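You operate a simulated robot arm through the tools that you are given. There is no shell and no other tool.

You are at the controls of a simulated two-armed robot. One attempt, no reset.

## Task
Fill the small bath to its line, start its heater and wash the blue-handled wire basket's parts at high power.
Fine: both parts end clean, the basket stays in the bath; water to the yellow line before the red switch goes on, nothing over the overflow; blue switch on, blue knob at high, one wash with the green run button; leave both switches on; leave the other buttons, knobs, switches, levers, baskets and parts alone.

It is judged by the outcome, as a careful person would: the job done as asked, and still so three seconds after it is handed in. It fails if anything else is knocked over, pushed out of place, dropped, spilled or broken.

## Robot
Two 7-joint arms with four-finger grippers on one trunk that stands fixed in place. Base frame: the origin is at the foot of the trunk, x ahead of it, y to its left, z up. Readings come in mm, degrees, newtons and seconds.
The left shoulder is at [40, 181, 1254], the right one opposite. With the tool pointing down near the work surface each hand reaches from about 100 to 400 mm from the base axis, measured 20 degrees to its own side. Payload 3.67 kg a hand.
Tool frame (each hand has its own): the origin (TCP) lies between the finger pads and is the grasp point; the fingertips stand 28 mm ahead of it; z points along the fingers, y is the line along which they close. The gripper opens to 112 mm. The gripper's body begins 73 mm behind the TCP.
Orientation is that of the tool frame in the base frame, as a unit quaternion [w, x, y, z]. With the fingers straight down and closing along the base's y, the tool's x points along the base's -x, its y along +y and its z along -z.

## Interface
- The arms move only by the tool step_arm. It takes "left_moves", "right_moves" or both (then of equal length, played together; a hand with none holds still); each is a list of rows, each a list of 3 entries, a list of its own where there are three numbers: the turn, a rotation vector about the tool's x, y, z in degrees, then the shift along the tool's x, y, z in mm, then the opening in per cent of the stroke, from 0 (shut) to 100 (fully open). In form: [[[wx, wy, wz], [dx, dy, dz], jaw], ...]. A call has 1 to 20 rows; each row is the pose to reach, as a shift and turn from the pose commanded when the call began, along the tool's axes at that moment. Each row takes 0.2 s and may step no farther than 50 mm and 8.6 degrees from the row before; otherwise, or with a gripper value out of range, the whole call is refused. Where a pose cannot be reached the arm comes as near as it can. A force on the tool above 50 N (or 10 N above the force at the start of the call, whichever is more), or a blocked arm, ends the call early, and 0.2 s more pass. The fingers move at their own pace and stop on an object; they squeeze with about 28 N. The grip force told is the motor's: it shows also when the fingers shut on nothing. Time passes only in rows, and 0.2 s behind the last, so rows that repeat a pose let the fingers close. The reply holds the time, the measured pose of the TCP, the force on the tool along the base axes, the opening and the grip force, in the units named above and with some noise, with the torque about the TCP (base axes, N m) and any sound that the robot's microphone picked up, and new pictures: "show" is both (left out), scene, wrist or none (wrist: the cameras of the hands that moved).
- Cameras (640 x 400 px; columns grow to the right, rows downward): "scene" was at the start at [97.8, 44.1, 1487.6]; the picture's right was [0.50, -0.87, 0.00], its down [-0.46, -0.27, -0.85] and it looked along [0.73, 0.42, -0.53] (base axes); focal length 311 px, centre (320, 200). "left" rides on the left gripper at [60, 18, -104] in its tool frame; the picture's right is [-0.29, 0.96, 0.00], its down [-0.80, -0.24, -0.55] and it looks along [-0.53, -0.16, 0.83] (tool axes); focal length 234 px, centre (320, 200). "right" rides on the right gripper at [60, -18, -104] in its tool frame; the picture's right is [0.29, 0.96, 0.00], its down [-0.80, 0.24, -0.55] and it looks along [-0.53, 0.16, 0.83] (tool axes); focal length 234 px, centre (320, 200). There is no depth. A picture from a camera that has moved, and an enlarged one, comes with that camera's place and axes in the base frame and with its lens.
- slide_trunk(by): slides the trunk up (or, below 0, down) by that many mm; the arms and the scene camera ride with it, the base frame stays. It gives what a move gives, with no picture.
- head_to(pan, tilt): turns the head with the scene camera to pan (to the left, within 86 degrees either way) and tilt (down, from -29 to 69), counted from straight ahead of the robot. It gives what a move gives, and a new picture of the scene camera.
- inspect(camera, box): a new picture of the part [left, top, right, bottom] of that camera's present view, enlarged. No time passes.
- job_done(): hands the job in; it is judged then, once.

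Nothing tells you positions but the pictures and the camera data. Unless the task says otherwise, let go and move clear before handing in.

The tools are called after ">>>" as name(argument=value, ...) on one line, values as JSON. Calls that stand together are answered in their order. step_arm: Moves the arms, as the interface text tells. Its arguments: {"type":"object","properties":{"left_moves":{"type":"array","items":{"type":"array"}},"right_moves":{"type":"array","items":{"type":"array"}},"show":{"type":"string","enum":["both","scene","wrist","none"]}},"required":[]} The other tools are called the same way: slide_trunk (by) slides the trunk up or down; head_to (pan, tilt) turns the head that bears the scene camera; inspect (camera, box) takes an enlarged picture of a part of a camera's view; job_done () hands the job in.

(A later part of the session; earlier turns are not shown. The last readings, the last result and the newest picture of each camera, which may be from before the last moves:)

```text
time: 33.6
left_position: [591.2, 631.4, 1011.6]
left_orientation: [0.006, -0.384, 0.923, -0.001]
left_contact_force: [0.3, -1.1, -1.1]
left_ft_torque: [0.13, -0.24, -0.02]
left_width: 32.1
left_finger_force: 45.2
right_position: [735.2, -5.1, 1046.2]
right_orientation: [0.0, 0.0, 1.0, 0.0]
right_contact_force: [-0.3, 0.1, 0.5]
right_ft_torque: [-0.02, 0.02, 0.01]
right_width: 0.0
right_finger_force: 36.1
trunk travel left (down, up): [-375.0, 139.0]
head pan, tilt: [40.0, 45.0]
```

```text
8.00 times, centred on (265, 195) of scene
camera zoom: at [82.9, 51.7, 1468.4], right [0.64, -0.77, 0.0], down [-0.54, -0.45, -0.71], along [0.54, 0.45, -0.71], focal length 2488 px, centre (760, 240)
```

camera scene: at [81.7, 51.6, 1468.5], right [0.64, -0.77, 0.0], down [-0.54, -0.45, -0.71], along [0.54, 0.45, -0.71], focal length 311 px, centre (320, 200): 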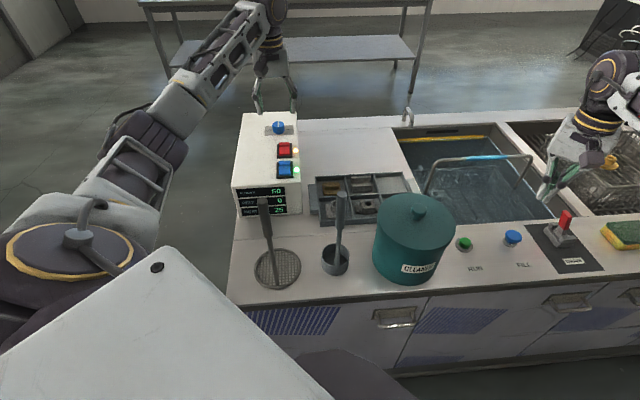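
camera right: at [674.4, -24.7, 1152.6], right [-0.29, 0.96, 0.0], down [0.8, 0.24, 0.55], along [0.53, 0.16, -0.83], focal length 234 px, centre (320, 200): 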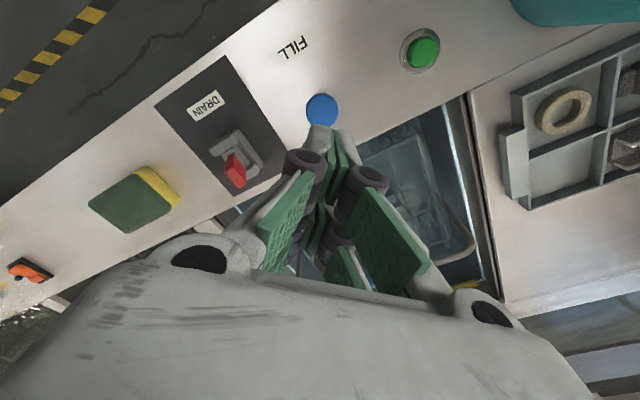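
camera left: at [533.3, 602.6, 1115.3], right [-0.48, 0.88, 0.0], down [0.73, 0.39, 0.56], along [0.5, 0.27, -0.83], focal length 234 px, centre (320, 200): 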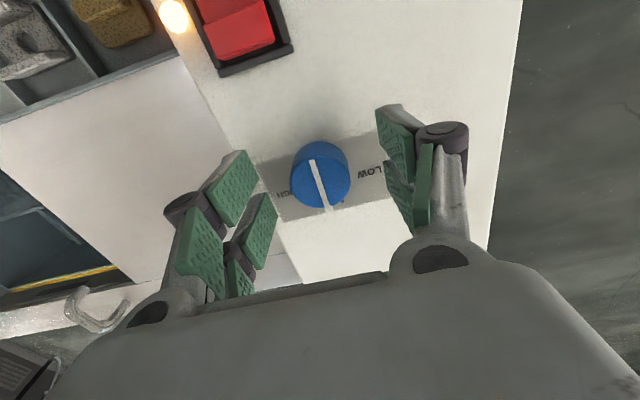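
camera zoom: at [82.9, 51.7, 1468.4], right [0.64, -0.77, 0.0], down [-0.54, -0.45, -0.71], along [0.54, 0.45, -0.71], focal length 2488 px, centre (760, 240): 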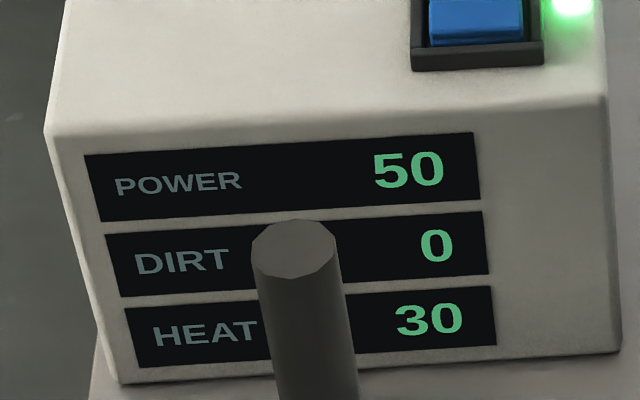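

The knob is gripped. I'll rotate 60° clockwise toward HIGH, watching the POWER readout.

>>> step_arm(left_moves=[[[0, 0, 7.5], [0, 0, 0], 10], [[0, 0, 15], [0, 0, 0], 10], [[0, 0, 22.5], [0, 0, 0], 10], [[0, 0, 30], [0, 0, 0], 10], [[0, 0, 37.5], [0, 0, 0], 10], [[0, 0, 45], [0, 0, 0], 10], [[0, 0, 52.5], [0, 0, 0], 10], [[0, 0, 60], [0, 0, 0], 10], [[0, 0, 60], [0, 0, 0], 10]], show="wrist")

>>> inspect(camera="scene", box=[245, 100, 309, 150])

>>> inspect(camera="scene", box=[225, 170, 305, 220])

```text
time: 35.6
left_position: [590.4, 631.5, 1011.8]
left_orientation: [0.004, 0.13, 0.991, 0.003]
left_contact_force: [0.3, -3.5, -10.5]
left_ft_torque: [-0.18, -0.14, -0.03]
left_width: 31.9
left_finger_force: 44.6
right_position: [736.0, -4.8, 1045.0]
right_orientation: [-0.002, 0.0, 1.0, 0.0]
right_contact_force: [0.2, 0.6, 0.2]
right_ft_torque: [0.0, 0.02, 0.04]
right_width: 0.0
right_finger_force: 36.0
trunk travel left (down, up): [-375.0, 139.0]
head pan, tilt: [40.0, 45.0]
camera left: at [535.5, 665.8, 1115.6], right [0.53, 0.85, 0.01], down [0.7, -0.44, 0.56], along [0.48, -0.29, -0.83], focal length 234 px, centre (320, 200)
```

left: 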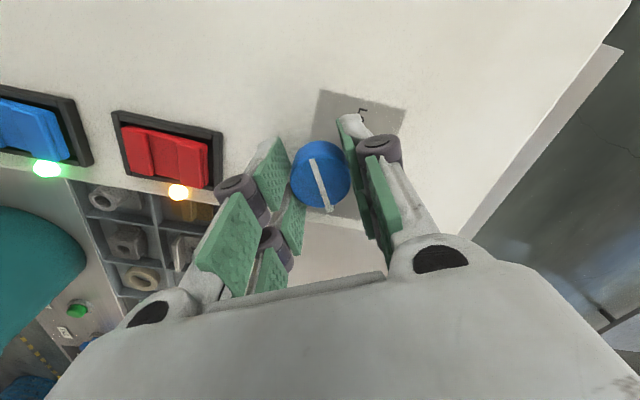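

```text
8.00 times, centred on (277, 125) of scene
camera zoom: at [83.8, 52.5, 1468.3], right [0.64, -0.77, 0.0], down [-0.54, -0.46, -0.71], along [0.54, 0.45, -0.71], focal length 2488 px, centre (664, 800)
```

zoom: 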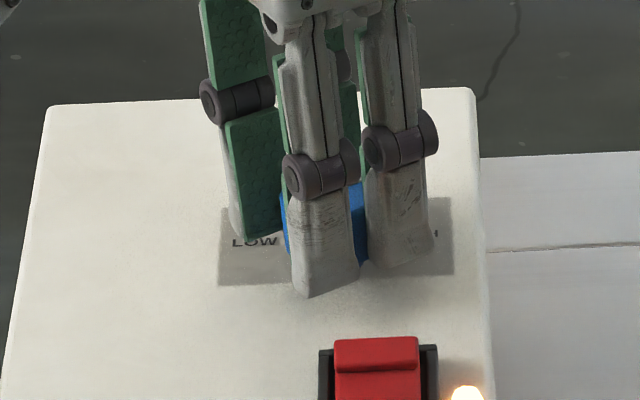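

```text
8.00 times, centred on (265, 195) of scene
camera zoom: at [83.8, 52.5, 1468.3], right [0.64, -0.77, 0.0], down [-0.54, -0.46, -0.71], along [0.54, 0.45, -0.71], focal length 2488 px, centre (760, 240)
```

zoom: 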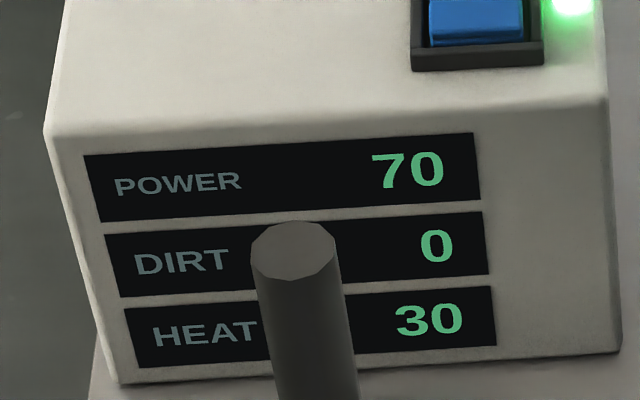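

POWER now reads 70. I'll open, lift and look at the pointer against the HIGH label.

>>> step_arm(left_moves=[[[0, 0, 0], [0, 0, 0], 40], [[0, 0, 0], [0, 0, 0], 70], [[0, 0, 0], [0, 0, -30], 70], [[0, 0, 0], [0, 0, -70], 70]], show="wrist")

>>> inspect(camera="left", box=[220, 40, 420, 200])

>>> inspect(camera="scene", box=[225, 100, 325, 220])

```text
time: 36.6
left_position: [586.9, 629.8, 1085.4]
left_orientation: [0.006, 0.128, 0.992, 0.003]
left_contact_force: [-0.1, -0.9, 0.5]
left_ft_torque: [0.0, -0.02, -0.02]
left_width: 78.5
left_finger_force: 0.0
right_position: [735.6, -4.9, 1045.8]
right_orientation: [0.0, 0.0, 1.0, 0.0]
right_contact_force: [0.1, 0.3, 0.4]
right_ft_torque: [-0.01, 0.01, 0.01]
right_width: 0.0
right_finger_force: 35.9
trunk travel left (down, up): [-375.0, 139.0]
head pan, tilt: [40.0, 45.0]
camera left: at [532.2, 663.7, 1189.5], right [0.52, 0.85, 0.01], down [0.7, -0.44, 0.56], along [0.48, -0.29, -0.83], focal length 234 px, centre (320, 200)
```

left: 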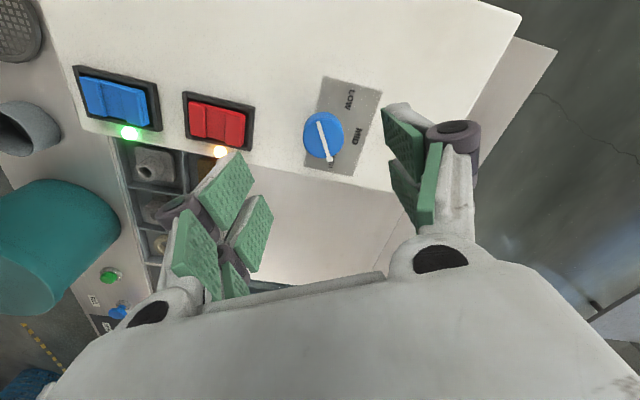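

```text
2.50 times, centred on (320, 120) of left
camera zoom: at [532.2, 663.7, 1189.5], right [0.52, 0.85, 0.01], down [0.7, -0.44, 0.56], along [0.48, -0.29, -0.83], focal length 585 px, centre (320, 400)
```

zoom: 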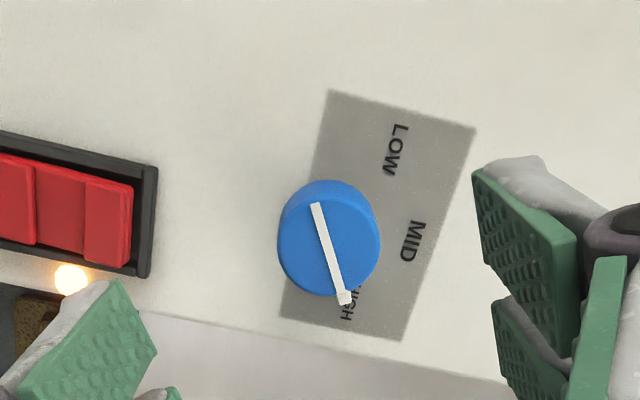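

```text
3.33 times, centred on (275, 160) of scene
camera zoom: at [82.4, 50.9, 1468.5], right [0.64, -0.77, 0.0], down [-0.54, -0.45, -0.71], along [0.54, 0.45, -0.71], focal length 1037 px, centre (470, 333)
```

zoom: 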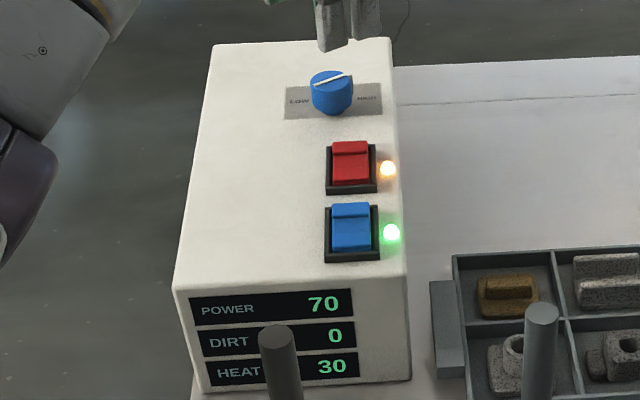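

The pointer is now on HIGH with POWER 70, and both lamps are lit. I'll retreat the left hand, bring the right hand toward RUN, and check the basket and the heat reading.

>>> step_arm(left_moves=[[[0, 0, 0], [0, 0, -45], 70], [[0, 0, 0], [20, -20, -85], 70], [[0, 0, 0], [55, -45, -110], 70], [[0, 0, 0], [90, -70, -135], 70], [[0, 0, 0], [125, -95, -155], 70], [[0, 0, 0], [160, -120, -175], 70], [[0, 0, 0], [195, -145, -190], 70]], right_moves=[[[0, 0, 0], [15, 15, 5], 0], [[0, 0, 0], [30, 30, 10], 0], [[0, 0, 0], [45, 45, 20], 0], [[0, 0, 0], [60, 60, 30], 0], [[0, 0, 0], [75, 73, 45], 0], [[0, 0, 0], [84, 83, 60], 0], [[0, 0, 0], [84, 83, 60], 0]], show="both")

>>> inspect(camera="scene", box=[390, 110, 550, 260])

>>> inspect(camera="scene", box=[225, 100, 325, 220])

>>> inspect(camera="right", box=[220, 40, 420, 165])

```text
time: 38.5
left_position: [416.4, 513.9, 1129.9]
left_orientation: [-0.152, 0.145, 0.977, -0.029]
left_contact_force: [-0.5, -0.1, 0.5]
left_ft_torque: [0.0, 0.01, 0.0]
left_width: 78.4
left_finger_force: 0.1
left hand out of reach, approached as far as the arm can: row 6, 7
right_position: [651.5, 79.7, 985.7]
right_orientation: [0.0, 0.0, 1.0, 0.0]
right_contact_force: [-0.1, -0.9, -1.2]
right_ft_torque: [-0.04, 0.04, -0.01]
right_width: 0.1
right_finger_force: 35.5
trunk travel left (down, up): [-375.0, 139.0]
head pan, tilt: [40.0, 45.0]
stopped in row 7 (left hand): the arm was blocked; the commanded pose is now the measured one
camera scene: at [82.0, 52.9, 1468.5], right [0.64, -0.77, 0.0], down [-0.54, -0.46, -0.71], along [0.54, 0.45, -0.71], focal length 311 px, centre (320, 200)
camera right: at [591.0, 60.3, 1091.9], right [-0.29, 0.96, 0.0], down [0.8, 0.24, 0.55], along [0.53, 0.16, -0.83], focal length 234 px, centre (320, 200)
camera left: at [398.0, 550.7, 1244.6], right [0.53, 0.83, -0.18], down [0.83, -0.45, 0.32], along [0.18, -0.32, -0.93], focal length 234 px, centre (320, 200)
```

scene: 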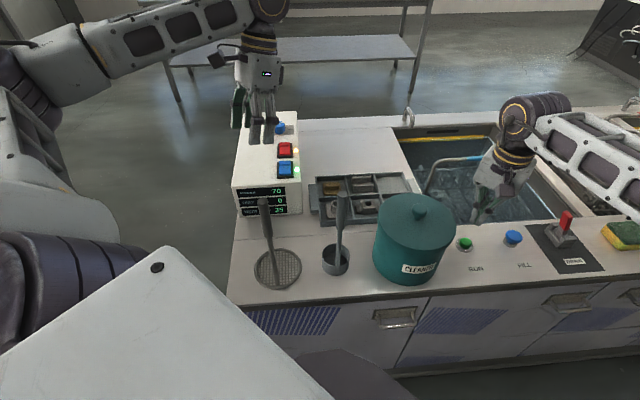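
right: 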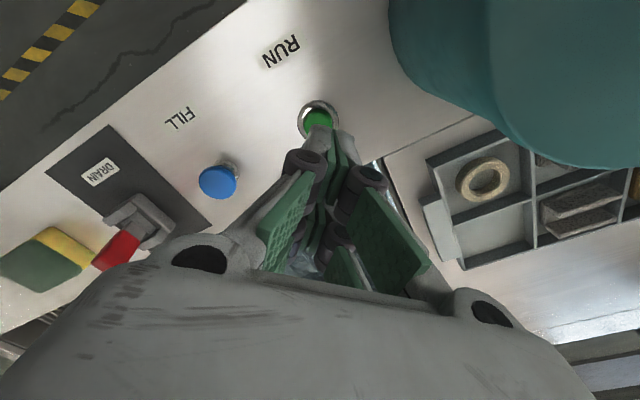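
left: 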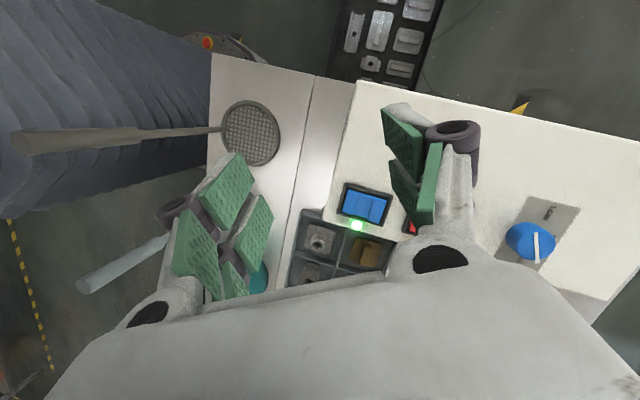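

```text
2.67 times, centred on (470, 185) of scene
camera zoom: at [82.0, 52.9, 1468.5], right [0.64, -0.77, 0.0], down [-0.54, -0.46, -0.71], along [0.54, 0.45, -0.71], focal length 829 px, centre (-80, 240)
```

zoom: 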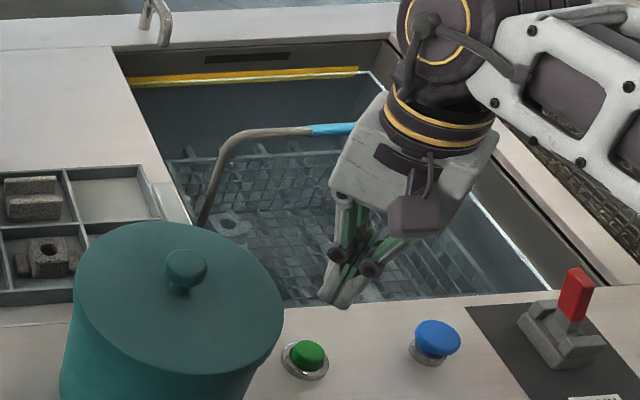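

```text
3.33 times, centred on (275, 160) of scene
camera zoom: at [82.0, 52.9, 1468.5], right [0.64, -0.77, 0.0], down [-0.54, -0.46, -0.71], along [0.54, 0.45, -0.71], focal length 1037 px, centre (470, 333)
```

zoom: 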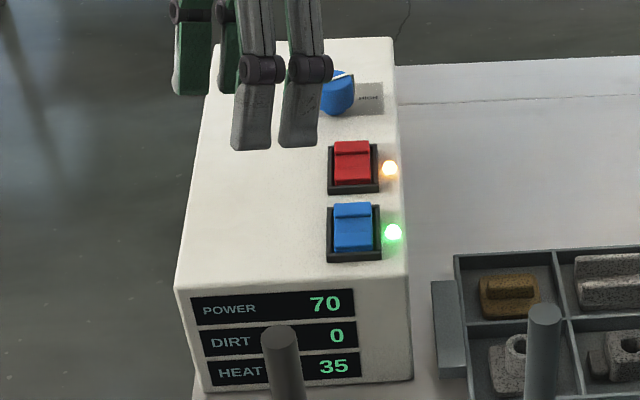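

```text
3.20 times, centred on (320, 102) of right
camera zoom: at [591.0, 60.3, 1091.9], right [-0.29, 0.96, 0.0], down [0.8, 0.24, 0.55], along [0.53, 0.16, -0.83], focal length 749 px, centre (320, 512)
```

zoom: 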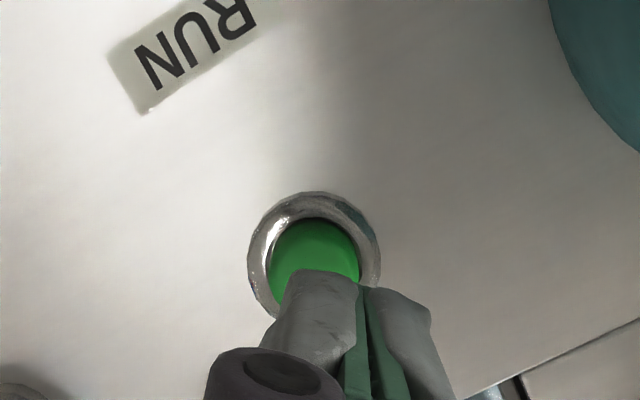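

HEAT has reached 35 and is climbing, and the water is still on the line. The left arm only stopped at its folding limit, with no contact force. I'll centre the right tips over RUN at about [649, 77, 874] and let the bath warm a little.

>>> step_arm(right_moves=[[[0, 0, 0], [2.5, -2.7, 20], 0], [[0, 0, 0], [2.5, -2.7, 45], 0], [[0, 0, 0], [2.5, -2.7, 55], 0], [[0, 0, 0], [2.5, -2.7, 55], 0], [[0, 0, 0], [2.5, -2.7, 55], 0], [[0, 0, 0], [2.5, -2.7, 55], 0], [[0, 0, 0], [2.5, -2.7, 55], 0], [[0, 0, 0], [2.5, -2.7, 55], 0], [[0, 0, 0], [2.5, -2.7, 55], 0], [[0, 0, 0], [2.5, -2.7, 55], 0], [[0, 0, 0], [2.5, -2.7, 55], 0], [[0, 0, 0], [2.5, -2.7, 55], 0], [[0, 0, 0], [2.5, -2.7, 55], 0], [[0, 0, 0], [2.5, -2.7, 55], 0], [[0, 0, 0], [2.5, -2.7, 55], 0], [[0, 0, 0], [2.5, -2.7, 55], 0], [[0, 0, 0], [2.5, -2.7, 55], 0], [[0, 0, 0], [2.5, -2.7, 55], 0], [[0, 0, 0], [2.5, -2.7, 55], 0], [[0, 0, 0], [2.5, -2.7, 55], 0]], show="both")

>>> inspect(camera="scene", box=[430, 180, 510, 260])

>>> inspect(camera="scene", box=[225, 100, 325, 220])

>>> inspect(camera="right", box=[260, 80, 380, 160])

```text
time: 42.6
left_position: [417.5, 512.6, 1129.7]
left_orientation: [-0.153, 0.145, 0.977, -0.03]
left_contact_force: [-0.1, 0.3, -0.1]
left_ft_torque: [0.03, 0.0, 0.0]
left_width: 78.3
left_finger_force: 0.0
right_position: [647.3, 77.3, 931.0]
right_orientation: [0.0, 0.0, 1.0, 0.0]
right_contact_force: [0.3, -0.1, 0.0]
right_ft_torque: [0.03, 0.0, 0.02]
right_width: 0.2
right_finger_force: 36.2
trunk travel left (down, up): [-375.0, 139.0]
head pan, tilt: [40.0, 45.0]
camera scene: at [82.6, 51.8, 1468.5], right [0.64, -0.77, 0.0], down [-0.54, -0.45, -0.71], along [0.54, 0.45, -0.71], focal length 311 px, centre (320, 200)
camera right: at [588.4, 57.6, 1036.7], right [-0.29, 0.96, 0.0], down [0.8, 0.24, 0.55], along [0.53, 0.16, -0.83], focal length 234 px, centre (320, 200)
```

scene: 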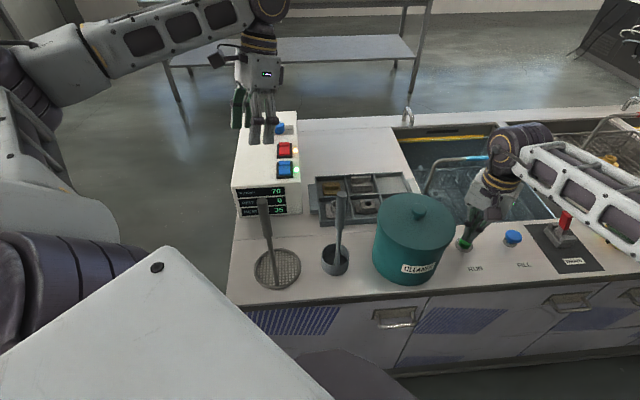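
right: 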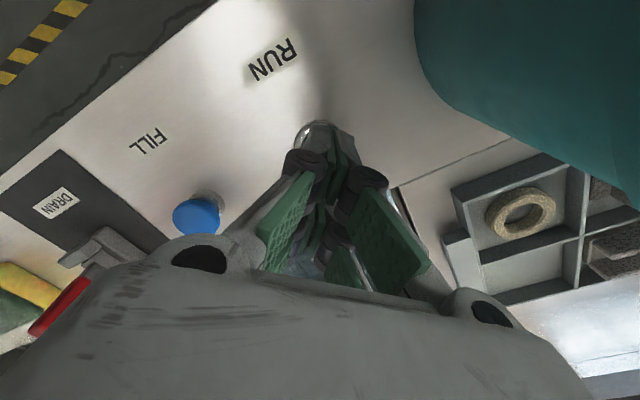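

```text
5.00 times, centred on (470, 220) of scene
camera zoom: at [82.6, 51.8, 1468.5], right [0.64, -0.77, 0.0], down [-0.54, -0.45, -0.71], along [0.54, 0.45, -0.71], focal length 1555 px, centre (-430, 100)
```

zoom: 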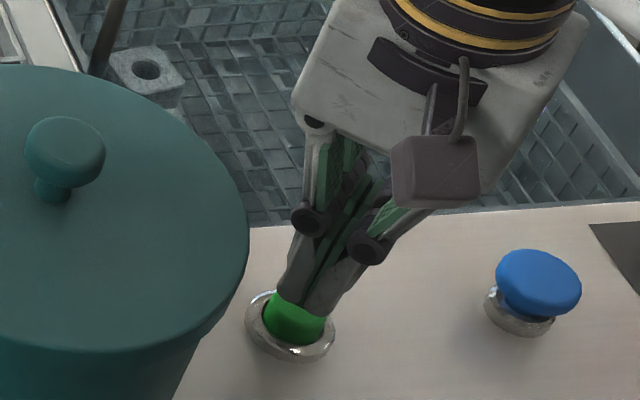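

```text
3.33 times, centred on (275, 160) of scene
camera zoom: at [82.6, 51.8, 1468.5], right [0.64, -0.77, 0.0], down [-0.54, -0.45, -0.71], along [0.54, 0.45, -0.71], focal length 1037 px, centre (470, 333)
```

zoom: 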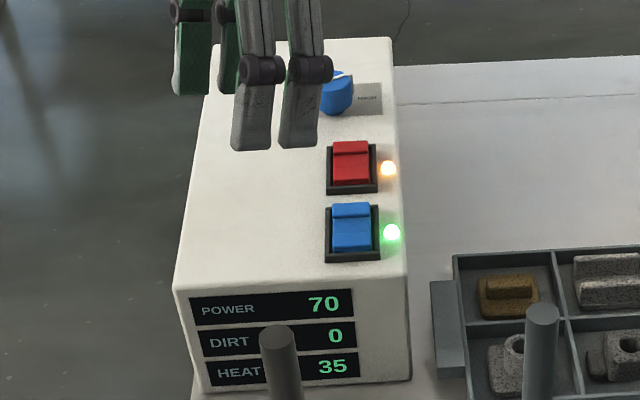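

```text
5.00 times, centred on (320, 120) of right
camera zoom: at [588.4, 57.6, 1036.7], right [-0.29, 0.96, 0.0], down [0.8, 0.24, 0.55], along [0.53, 0.16, -0.83], focal length 1171 px, centre (320, 600)
```

zoom: 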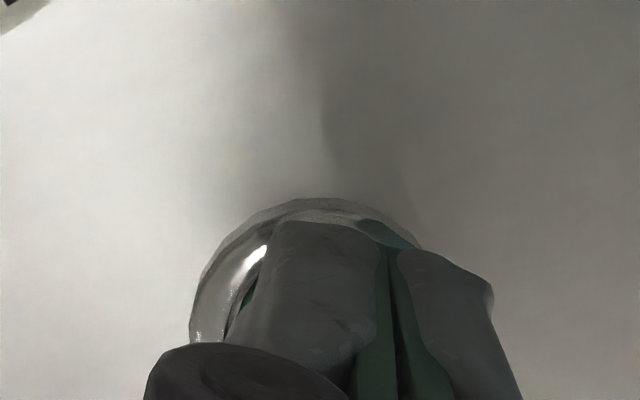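

HEAT is still at 35. Before pressing RUN I want to know the exact shape of the fingertips, so I'll look at the left hand's fingers and the right tips from the scene camera.

>>> inspect(camera="scene", box=[215, 50, 311, 150])

>>> inspect(camera="scene", box=[450, 200, 500, 255])

>>> inspect(camera="left", box=[120, 80, 520, 320])

```text
4.00 times, centred on (263, 100) of scene
camera zoom: at [82.6, 51.8, 1468.5], right [0.64, -0.77, 0.0], down [-0.54, -0.45, -0.71], along [0.54, 0.45, -0.71], focal length 1244 px, centre (548, 600)
```

zoom: 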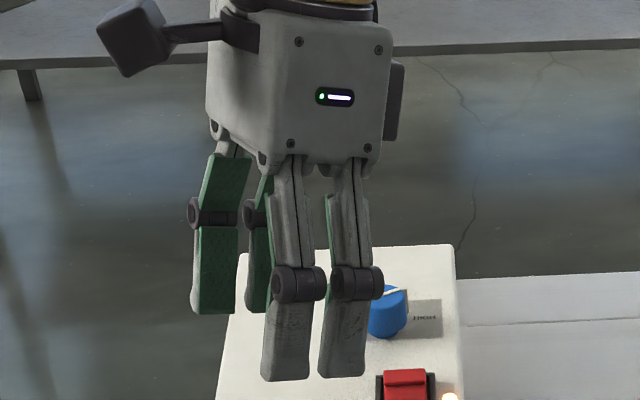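

```text
7.27 times, centred on (475, 228) of scene
camera zoom: at [82.6, 51.8, 1468.5], right [0.64, -0.77, 0.0], down [-0.54, -0.45, -0.71], along [0.54, 0.45, -0.71], focal length 2262 px, centre (-807, 0)
```

zoom: 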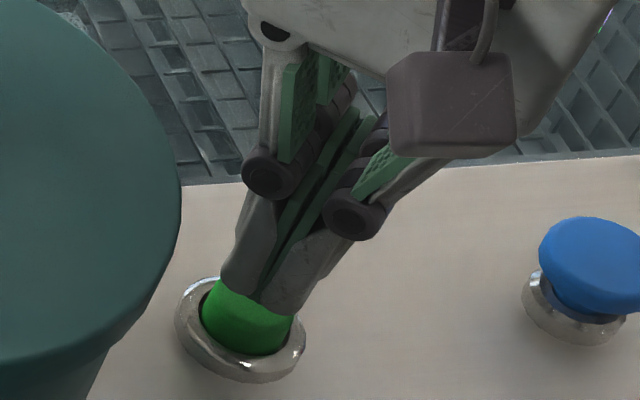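

```text
1.60 times, centred on (320, 200) of left
camera zoom: at [398.8, 549.6, 1244.5], right [0.53, 0.83, -0.18], down [0.83, -0.46, 0.32], along [0.18, -0.32, -0.93], focal length 375 px, centre (320, 200)
```

zoom: 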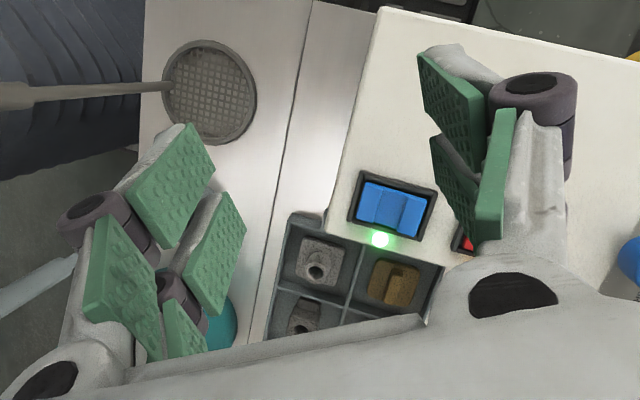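

The fingers are paired prongs, so the closed tips make a wide flat pusher centred on the tool axis, and RUN is right beneath it. I'll wait a few more seconds for the water to warm.

>>> step_arm(right_moves=[[[0, 0, 0], [-1, 0, 10], 0], [[0, 0, 0], [-1, 0, 10], 0], [[0, 0, 0], [-1, 0, 10], 0], [[0, 0, 0], [-1, 0, 10], 0], [[0, 0, 0], [-1, 0, 10], 0], [[0, 0, 0], [-1, 0, 10], 0], [[0, 0, 0], [-1, 0, 10], 0], [[0, 0, 0], [-1, 0, 10], 0], [[0, 0, 0], [-1, 0, 10], 0], [[0, 0, 0], [-1, 0, 10], 0], [[0, 0, 0], [-1, 0, 10], 0], [[0, 0, 0], [-1, 0, 10], 0], [[0, 0, 0], [-1, 0, 10], 0], [[0, 0, 0], [-1, 0, 10], 0], [[0, 0, 0], [-1, 0, 10], 0], [[0, 0, 0], [-1, 0, 10], 0], [[0, 0, 0], [-1, 0, 10], 0], [[0, 0, 0], [-1, 0, 10], 0], [[0, 0, 0], [-1, 0, 10], 0], [[0, 0, 0], [-1, 0, 10], 0]], show="none")

>>> inspect(camera="scene", box=[225, 170, 305, 220])

>>> inspect(camera="scene", box=[390, 100, 550, 240])

```text
time: 46.9
left_position: [417.6, 511.3, 1130.6]
left_orientation: [-0.153, 0.145, 0.977, -0.029]
left_contact_force: [-0.9, 0.3, 0.2]
left_ft_torque: [0.01, 0.0, -0.02]
left_width: 78.4
left_finger_force: 0.1
right_position: [649.3, 76.7, 922.3]
right_orientation: [0.001, 0.0, 1.0, 0.0]
right_contact_force: [1.0, 0.1, 0.6]
right_ft_torque: [0.03, 0.02, 0.0]
right_width: 0.1
right_finger_force: 35.4
trunk travel left (down, up): [-375.0, 139.0]
head pan, tilt: [40.0, 45.0]
```

```text
8.00 times, centred on (265, 195) of scene
camera zoom: at [82.6, 51.8, 1468.5], right [0.64, -0.77, 0.0], down [-0.54, -0.45, -0.71], along [0.54, 0.45, -0.71], focal length 2488 px, centre (760, 240)
```

zoom: 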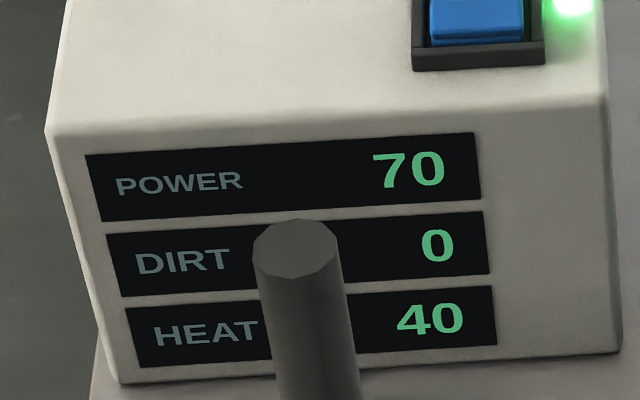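

```text
2.86 times, centred on (470, 170) of scene
camera zoom: at [82.6, 51.8, 1468.5], right [0.64, -0.77, 0.0], down [-0.54, -0.45, -0.71], along [0.54, 0.45, -0.71], focal length 889 px, centre (-109, 286)
```

zoom: 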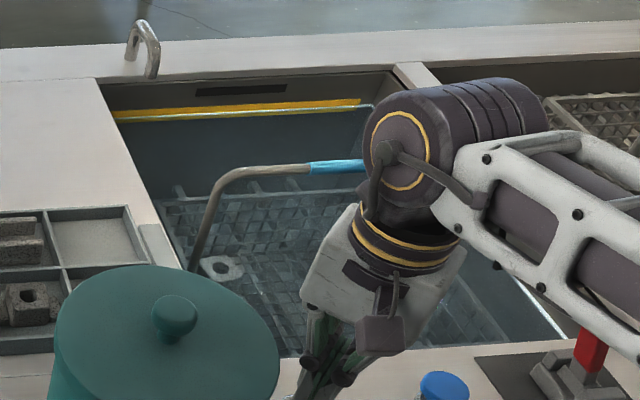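

HEAT is 40. I'll check that the water level is still holding on the line.

>>> inspect(camera="scene", box=[390, 110, 470, 160])

```text
8.00 times, centred on (430, 135) of scene
camera zoom: at [82.6, 51.8, 1468.5], right [0.64, -0.77, 0.0], down [-0.54, -0.45, -0.71], along [0.54, 0.45, -0.71], focal length 2488 px, centre (-560, 720)
```

zoom: 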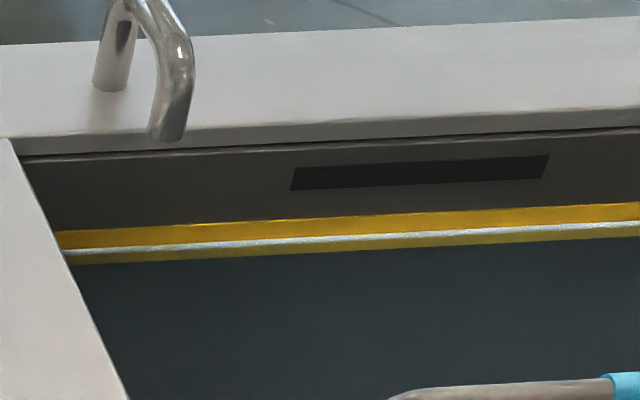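

The level is stable. I'll let the bath warm a little longer before the single RUN press.

>>> step_arm(right_moves=[[[0, 0, 0], [0, 0, 0], 0], [[0, 0, 0], [0, 0, 0], 0], [[0, 0, 0], [0, 0, 0], 0], [[0, 0, 0], [0, 0, 0], 0], [[0, 0, 0], [0, 0, 0], 0], [[0, 0, 0], [0, 0, 0], 0], [[0, 0, 0], [0, 0, 0], 0], [[0, 0, 0], [0, 0, 0], 0], [[0, 0, 0], [0, 0, 0], 0], [[0, 0, 0], [0, 0, 0], 0], [[0, 0, 0], [0, 0, 0], 0], [[0, 0, 0], [0, 0, 0], 0], [[0, 0, 0], [0, 0, 0], 0], [[0, 0, 0], [0, 0, 0], 0], [[0, 0, 0], [0, 0, 0], 0], [[0, 0, 0], [0, 0, 0], 0], [[0, 0, 0], [0, 0, 0], 0], [[0, 0, 0], [0, 0, 0], 0], [[0, 0, 0], [0, 0, 0], 0], [[0, 0, 0], [0, 0, 0], 0]], show="none")

>>> step_arm(right_moves=[[[0, 0, 0], [0, 0, 0], 0], [[0, 0, 0], [0, 0, 0], 0], [[0, 0, 0], [0, 0, 0], 0], [[0, 0, 0], [0, 0, 0], 0], [[0, 0, 0], [0, 0, 0], 0], [[0, 0, 0], [0, 0, 0], 0], [[0, 0, 0], [0, 0, 0], 0], [[0, 0, 0], [0, 0, 0], 0], [[0, 0, 0], [0, 0, 0], 0], [[0, 0, 0], [0, 0, 0], 0], [[0, 0, 0], [0, 0, 0], 0], [[0, 0, 0], [0, 0, 0], 0], [[0, 0, 0], [0, 0, 0], 0], [[0, 0, 0], [0, 0, 0], 0], [[0, 0, 0], [0, 0, 0], 0], [[0, 0, 0], [0, 0, 0], 0], [[0, 0, 0], [0, 0, 0], 0], [[0, 0, 0], [0, 0, 0], 0], [[0, 0, 0], [0, 0, 0], 0], [[0, 0, 0], [0, 0, 0], 0]], show="none")

>>> inspect(camera="scene", box=[225, 170, 305, 220])

```text
time: 51.0
left_position: [417.2, 512.0, 1129.6]
left_orientation: [-0.153, 0.144, 0.977, -0.03]
left_contact_force: [0.1, -0.2, -0.1]
left_ft_torque: [0.01, -0.02, -0.01]
left_width: 78.2
left_finger_force: 0.0
right_position: [648.8, 76.6, 921.8]
right_orientation: [0.0, -0.001, 1.0, 0.0]
right_contact_force: [-0.1, -0.8, -0.6]
right_ft_torque: [-0.02, -0.01, 0.0]
right_width: 0.1
right_finger_force: 35.7
trunk travel left (down, up): [-375.0, 139.0]
head pan, tilt: [40.0, 45.0]
```

```text
time: 55.2
left_position: [417.1, 511.3, 1128.9]
left_orientation: [-0.153, 0.145, 0.977, -0.031]
left_contact_force: [0.5, -1.4, 0.6]
left_ft_torque: [-0.03, 0.02, 0.02]
left_width: 78.6
left_finger_force: 0.1
right_position: [648.6, 78.0, 922.3]
right_orientation: [-0.001, 0.001, 1.0, 0.0]
right_contact_force: [-0.3, -0.9, -0.9]
right_ft_torque: [-0.02, 0.0, 0.05]
right_width: 0.0
right_finger_force: 35.8
trunk travel left (down, up): [-375.0, 139.0]
head pan, tilt: [40.0, 45.0]
```

```text
8.00 times, centred on (265, 195) of scene
camera zoom: at [82.6, 51.8, 1468.5], right [0.64, -0.77, 0.0], down [-0.54, -0.45, -0.71], along [0.54, 0.45, -0.71], focal length 2488 px, centre (760, 240)
```

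zoom: 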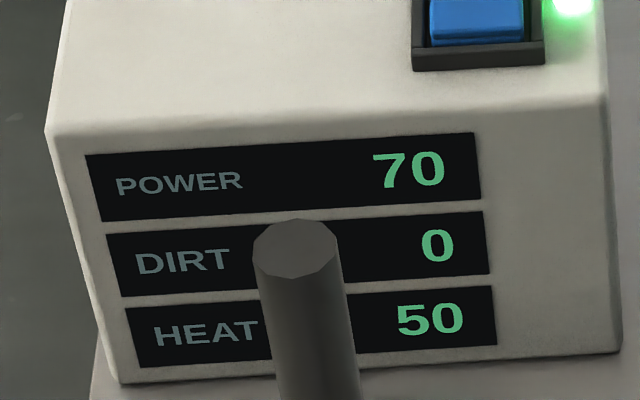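

HEAT reads 50, which is comfortably warm. I'll press RUN once, slowly, and hold it until I see the effect.

>>> step_arm(right_moves=[[[0, 0, 0], [0, 0, 10], 0], [[0, 0, 0], [0, 0, 16], 0], [[0, 0, 0], [0, 0, 20], 0], [[0, 0, 0], [0, 0, 23], 0], [[0, 0, 0], [0, 0, 25], 0]], show="none")

>>> inspect(camera="scene", box=[450, 200, 530, 255])

>>> inspect(camera="scene", box=[225, 170, 305, 220])

```text
time: 56.5
left_position: [418.6, 511.3, 1129.5]
left_orientation: [-0.154, 0.145, 0.977, -0.03]
left_contact_force: [-0.2, 1.4, 0.4]
left_ft_torque: [-0.02, 0.0, -0.02]
left_width: 78.4
left_finger_force: 0.1
right_position: [649.4, 77.1, 896.8]
right_orientation: [0.001, 0.0, 1.0, 0.0]
right_contact_force: [2.6, 1.2, 4.1]
right_ft_torque: [0.02, -0.05, -0.02]
right_width: 6.1
right_finger_force: 36.1
trunk travel left (down, up): [-375.0, 139.0]
head pan, tilt: [40.0, 45.0]
heard: click
```

```text
7.27 times, centred on (490, 228) of scene
camera zoom: at [82.4, 51.8, 1468.5], right [0.64, -0.77, 0.0], down [-0.54, -0.45, -0.71], along [0.54, 0.45, -0.71], focal length 2262 px, centre (-916, 0)
```

zoom: 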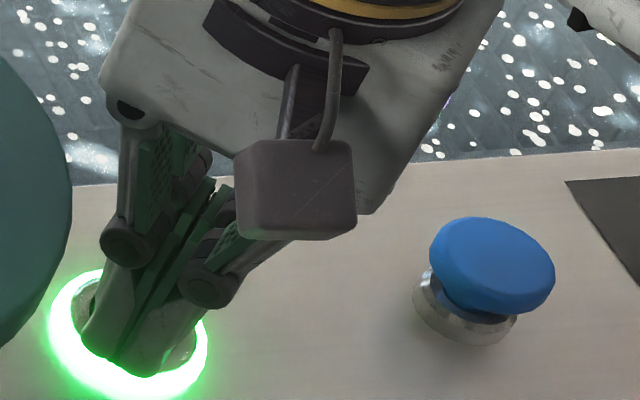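

```text
8.00 times, centred on (265, 195) of scene
camera zoom: at [82.4, 51.8, 1468.5], right [0.64, -0.77, 0.0], down [-0.54, -0.45, -0.71], along [0.54, 0.45, -0.71], focal length 2488 px, centre (760, 240)
```

zoom: 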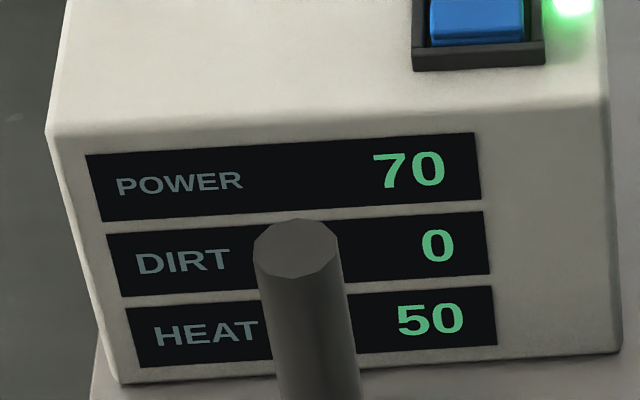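

The ring lit green and the bath is bubbling, so the wash is running. I'll keep holding briefly and watch the DIRT reading.

>>> step_arm(right_moves=[[[0, 0, 0], [0, 0, 0], 0], [[0, 0, 0], [0, 0, 0], 0], [[0, 0, 0], [0, 0, 0], 0], [[0, 0, 0], [0, 0, 0], 0], [[0, 0, 0], [0, 0, 0], 0], [[0, 0, 0], [0, 0, 0], 0], [[0, 0, 0], [0, 0, 0], 0], [[0, 0, 0], [0, 0, 0], 0], [[0, 0, 0], [0, 0, 0], 0], [[0, 0, 0], [0, 0, 0], 0]], show="none")

>>> inspect(camera="scene", box=[225, 170, 305, 220])

>>> inspect(camera="scene", box=[390, 100, 550, 250])

```text
time: 58.6
left_position: [417.8, 512.5, 1130.7]
left_orientation: [-0.154, 0.145, 0.977, -0.03]
left_contact_force: [-0.6, 0.1, 0.2]
left_ft_torque: [0.0, 0.01, 0.01]
left_width: 78.4
left_finger_force: 0.1
right_position: [649.9, 76.2, 896.4]
right_orientation: [0.0, 0.0, 1.0, 0.0]
right_contact_force: [1.8, -0.5, 4.5]
right_ft_torque: [-0.02, -0.09, 0.01]
right_width: 6.0
right_finger_force: 36.2
trunk travel left (down, up): [-375.0, 139.0]
head pan, tilt: [40.0, 45.0]
```

```text
8.00 times, centred on (265, 195) of scene
camera zoom: at [82.3, 51.7, 1468.5], right [0.64, -0.77, 0.0], down [-0.54, -0.45, -0.71], along [0.54, 0.45, -0.71], focal length 2488 px, centre (760, 240)
```

zoom: 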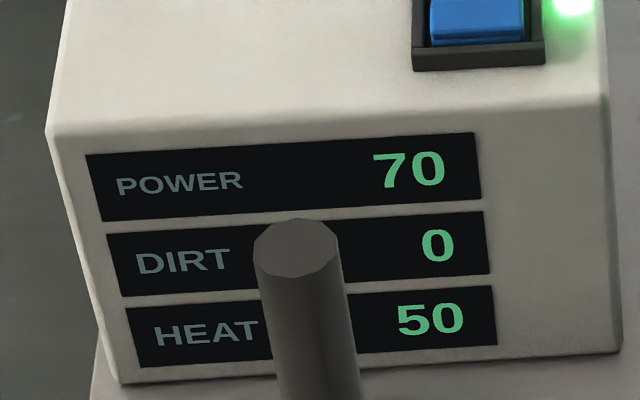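

```text
2.67 times, centred on (470, 175) of scene
camera zoom: at [82.3, 51.7, 1468.5], right [0.64, -0.77, 0.0], down [-0.54, -0.45, -0.71], along [0.54, 0.45, -0.71], focal length 829 px, centre (-80, 267)
```

zoom: 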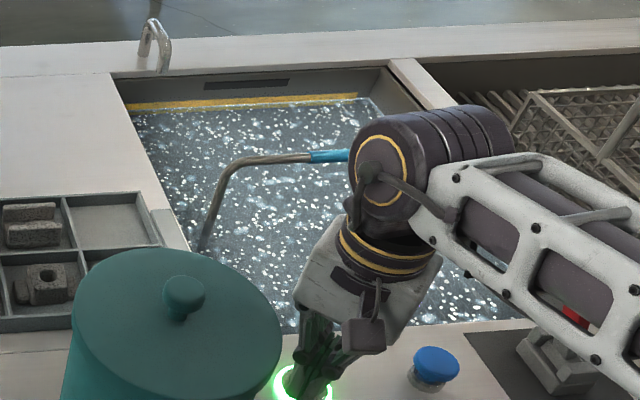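

The wash is going well. I'll keep holding to see whether it is a timed cycle that ends by itself.

>>> step_arm(right_moves=[[[0, 0, 0], [0, 0, 0], 0], [[0, 0, 0], [0, 0, 0], 0], [[0, 0, 0], [0, 0, 0], 0], [[0, 0, 0], [0, 0, 0], 0], [[0, 0, 0], [0, 0, 0], 0], [[0, 0, 0], [0, 0, 0], 0], [[0, 0, 0], [0, 0, 0], 0], [[0, 0, 0], [0, 0, 0], 0], [[0, 0, 0], [0, 0, 0], 0], [[0, 0, 0], [0, 0, 0], 0], [[0, 0, 0], [0, 0, 0], 0], [[0, 0, 0], [0, 0, 0], 0], [[0, 0, 0], [0, 0, 0], 0], [[0, 0, 0], [0, 0, 0], 0], [[0, 0, 0], [0, 0, 0], 0]], show="none")

>>> inspect(camera="scene", box=[225, 170, 305, 220])

>>> inspect(camera="scene", box=[390, 100, 550, 250])

```text
time: 61.9
left_position: [417.1, 510.6, 1128.7]
left_orientation: [-0.153, 0.145, 0.977, -0.029]
left_contact_force: [-0.5, 0.0, -0.4]
left_ft_torque: [0.0, 0.0, -0.01]
left_width: 78.4
left_finger_force: 0.0
right_position: [648.4, 77.6, 895.8]
right_orientation: [0.001, 0.0, 1.0, 0.0]
right_contact_force: [0.4, -0.5, 5.2]
right_ft_torque: [0.0, -0.03, 0.0]
right_width: 6.0
right_finger_force: 35.6
trunk travel left (down, up): [-375.0, 139.0]
head pan, tilt: [40.0, 45.0]
```

```text
8.00 times, centred on (265, 195) of scene
camera zoom: at [82.1, 51.7, 1468.5], right [0.64, -0.77, 0.0], down [-0.54, -0.45, -0.71], along [0.54, 0.45, -0.71], focal length 2488 px, centre (760, 240)
```

zoom: 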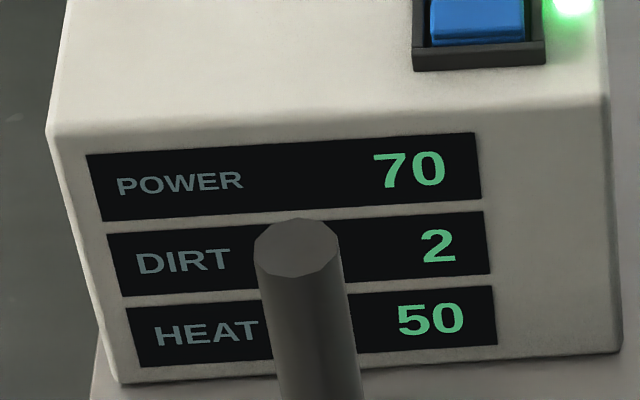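

```text
2.67 times, centred on (470, 175) of scene
camera zoom: at [82.1, 51.7, 1468.5], right [0.64, -0.77, 0.0], down [-0.54, -0.45, -0.71], along [0.54, 0.45, -0.71], focal length 829 px, centre (-80, 267)
```

zoom: 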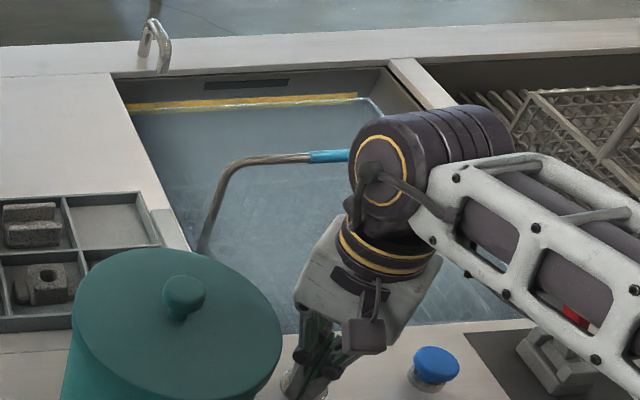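

The timed wash finished by itself: the ring is off, bubbling stopped and DIRT reads 2, which I read as both parts' dirt in the water. I'll release RUN straight up, move the right hand clear, and inspect the results.

>>> step_arm(right_moves=[[[0, 0, 0], [0, 0, -25], 0], [[0, 0, 0], [0, 0, -65], 0], [[0, 0, 0], [0, 0, -105], 0], [[0, 0, 0], [0, 0, -150], 0], [[0, 0, 0], [0, 0, -195], 0], [[0, 0, 0], [-20, -35, -230], 0], [[0, 0, 0], [-40, -70, -260], 0], [[0, 0, 0], [-40, -110, -280], 0]], show="scene")

>>> inspect(camera="scene", box=[390, 100, 550, 250])

>>> inspect(camera="scene", box=[225, 100, 325, 220])

```text
refused: row 6 steps farther than a row can; nothing moved
```

```text
2.67 times, centred on (470, 175) of scene
camera zoom: at [82.1, 51.7, 1468.5], right [0.64, -0.77, 0.0], down [-0.54, -0.45, -0.71], along [0.54, 0.45, -0.71], focal length 829 px, centre (-80, 267)
```

zoom: 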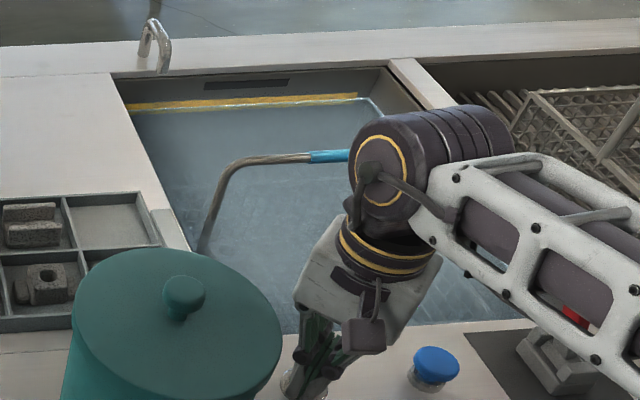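

```text
3.33 times, centred on (275, 160) of scene
camera zoom: at [82.1, 51.7, 1468.5], right [0.64, -0.77, 0.0], down [-0.54, -0.45, -0.71], along [0.54, 0.45, -0.71], focal length 1037 px, centre (470, 333)
```

zoom: 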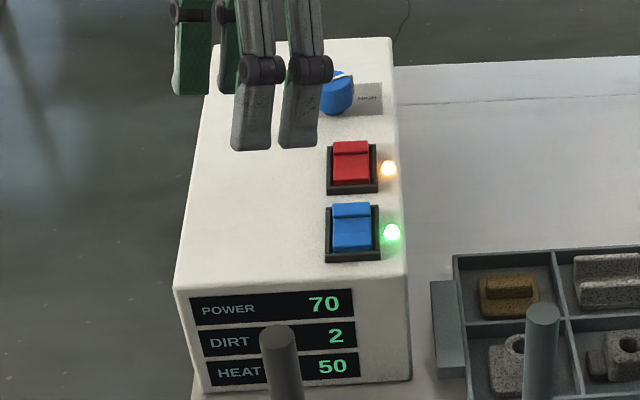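

One row stepped slightly too far, so that call was refused and nothing moved. I'll retry with smaller steps, straight up first.

>>> step_arm(right_moves=[[[0, 0, 0], [0, 0, -25], 0], [[0, 0, 0], [0, 0, -65], 0], [[0, 0, 0], [0, 0, -105], 0], [[0, 0, 0], [0, 0, -145], 0], [[0, 0, 0], [0, 0, -185], 0], [[0, 0, 0], [-10, -25, -215], 0], [[0, 0, 0], [-20, -55, -245], 0], [[0, 0, 0], [-30, -90, -270], 0], [[0, 0, 0], [-30, -130, -290], 0]], show="both")

>>> inspect(camera="scene", box=[390, 100, 550, 250])

>>> inspect(camera="scene", box=[225, 100, 325, 220])

```text
time: 63.9
left_position: [416.6, 510.4, 1130.5]
left_orientation: [-0.153, 0.146, 0.977, -0.029]
left_contact_force: [-0.3, -0.7, 0.2]
left_ft_torque: [0.01, 0.05, -0.01]
left_width: 78.3
left_finger_force: 0.1
right_position: [679.2, -56.3, 1188.2]
right_orientation: [0.001, 0.0, 1.0, 0.0]
right_contact_force: [0.3, -0.5, -0.5]
right_ft_torque: [0.01, 0.02, 0.02]
right_width: 0.0
right_finger_force: 35.7
trunk travel left (down, up): [-375.0, 139.0]
head pan, tilt: [40.0, 45.0]
camera scene: at [82.2, 49.2, 1468.6], right [0.64, -0.77, 0.0], down [-0.54, -0.45, -0.71], along [0.54, 0.46, -0.71], focal length 311 px, centre (320, 200)
camera right: at [619.5, -76.9, 1293.8], right [-0.29, 0.96, 0.0], down [0.8, 0.24, 0.55], along [0.53, 0.16, -0.83], focal length 234 px, centre (320, 200)
```

scene: 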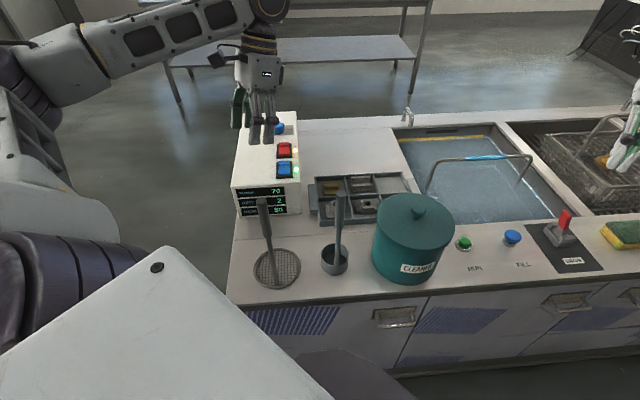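
right: 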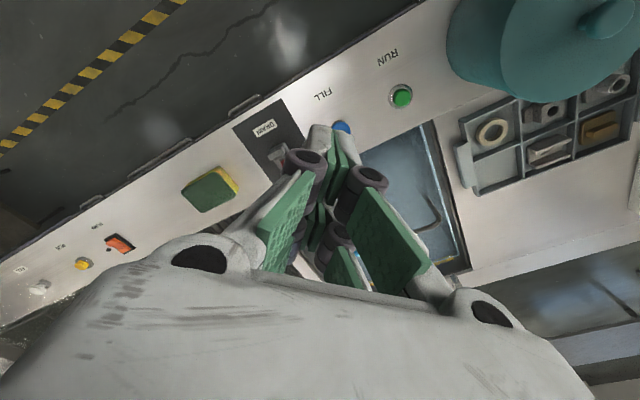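

```text
2.67 times, centred on (470, 175) of scene
camera zoom: at [82.2, 49.2, 1468.6], right [0.64, -0.77, 0.0], down [-0.54, -0.45, -0.71], along [0.54, 0.46, -0.71], focal length 829 px, centre (-80, 267)
```

zoom: 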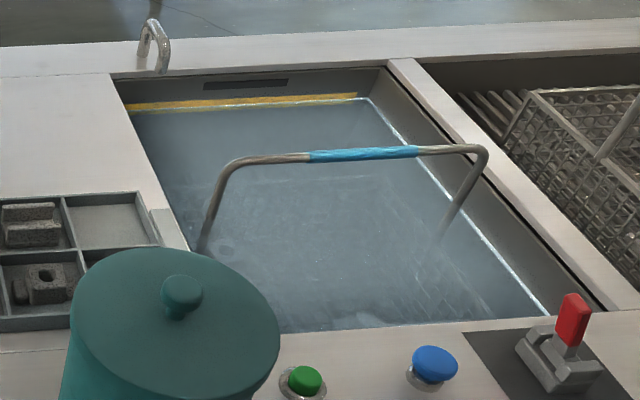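

```text
3.33 times, centred on (275, 160) of scene
camera zoom: at [82.2, 49.2, 1468.6], right [0.64, -0.77, 0.0], down [-0.54, -0.45, -0.71], along [0.54, 0.46, -0.71], focal length 1037 px, centre (470, 333)
```

zoom: 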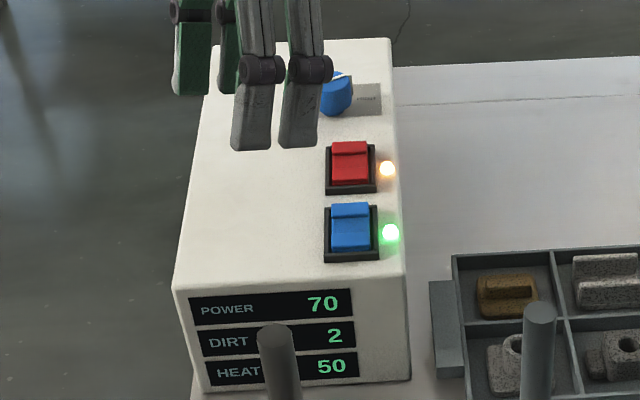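

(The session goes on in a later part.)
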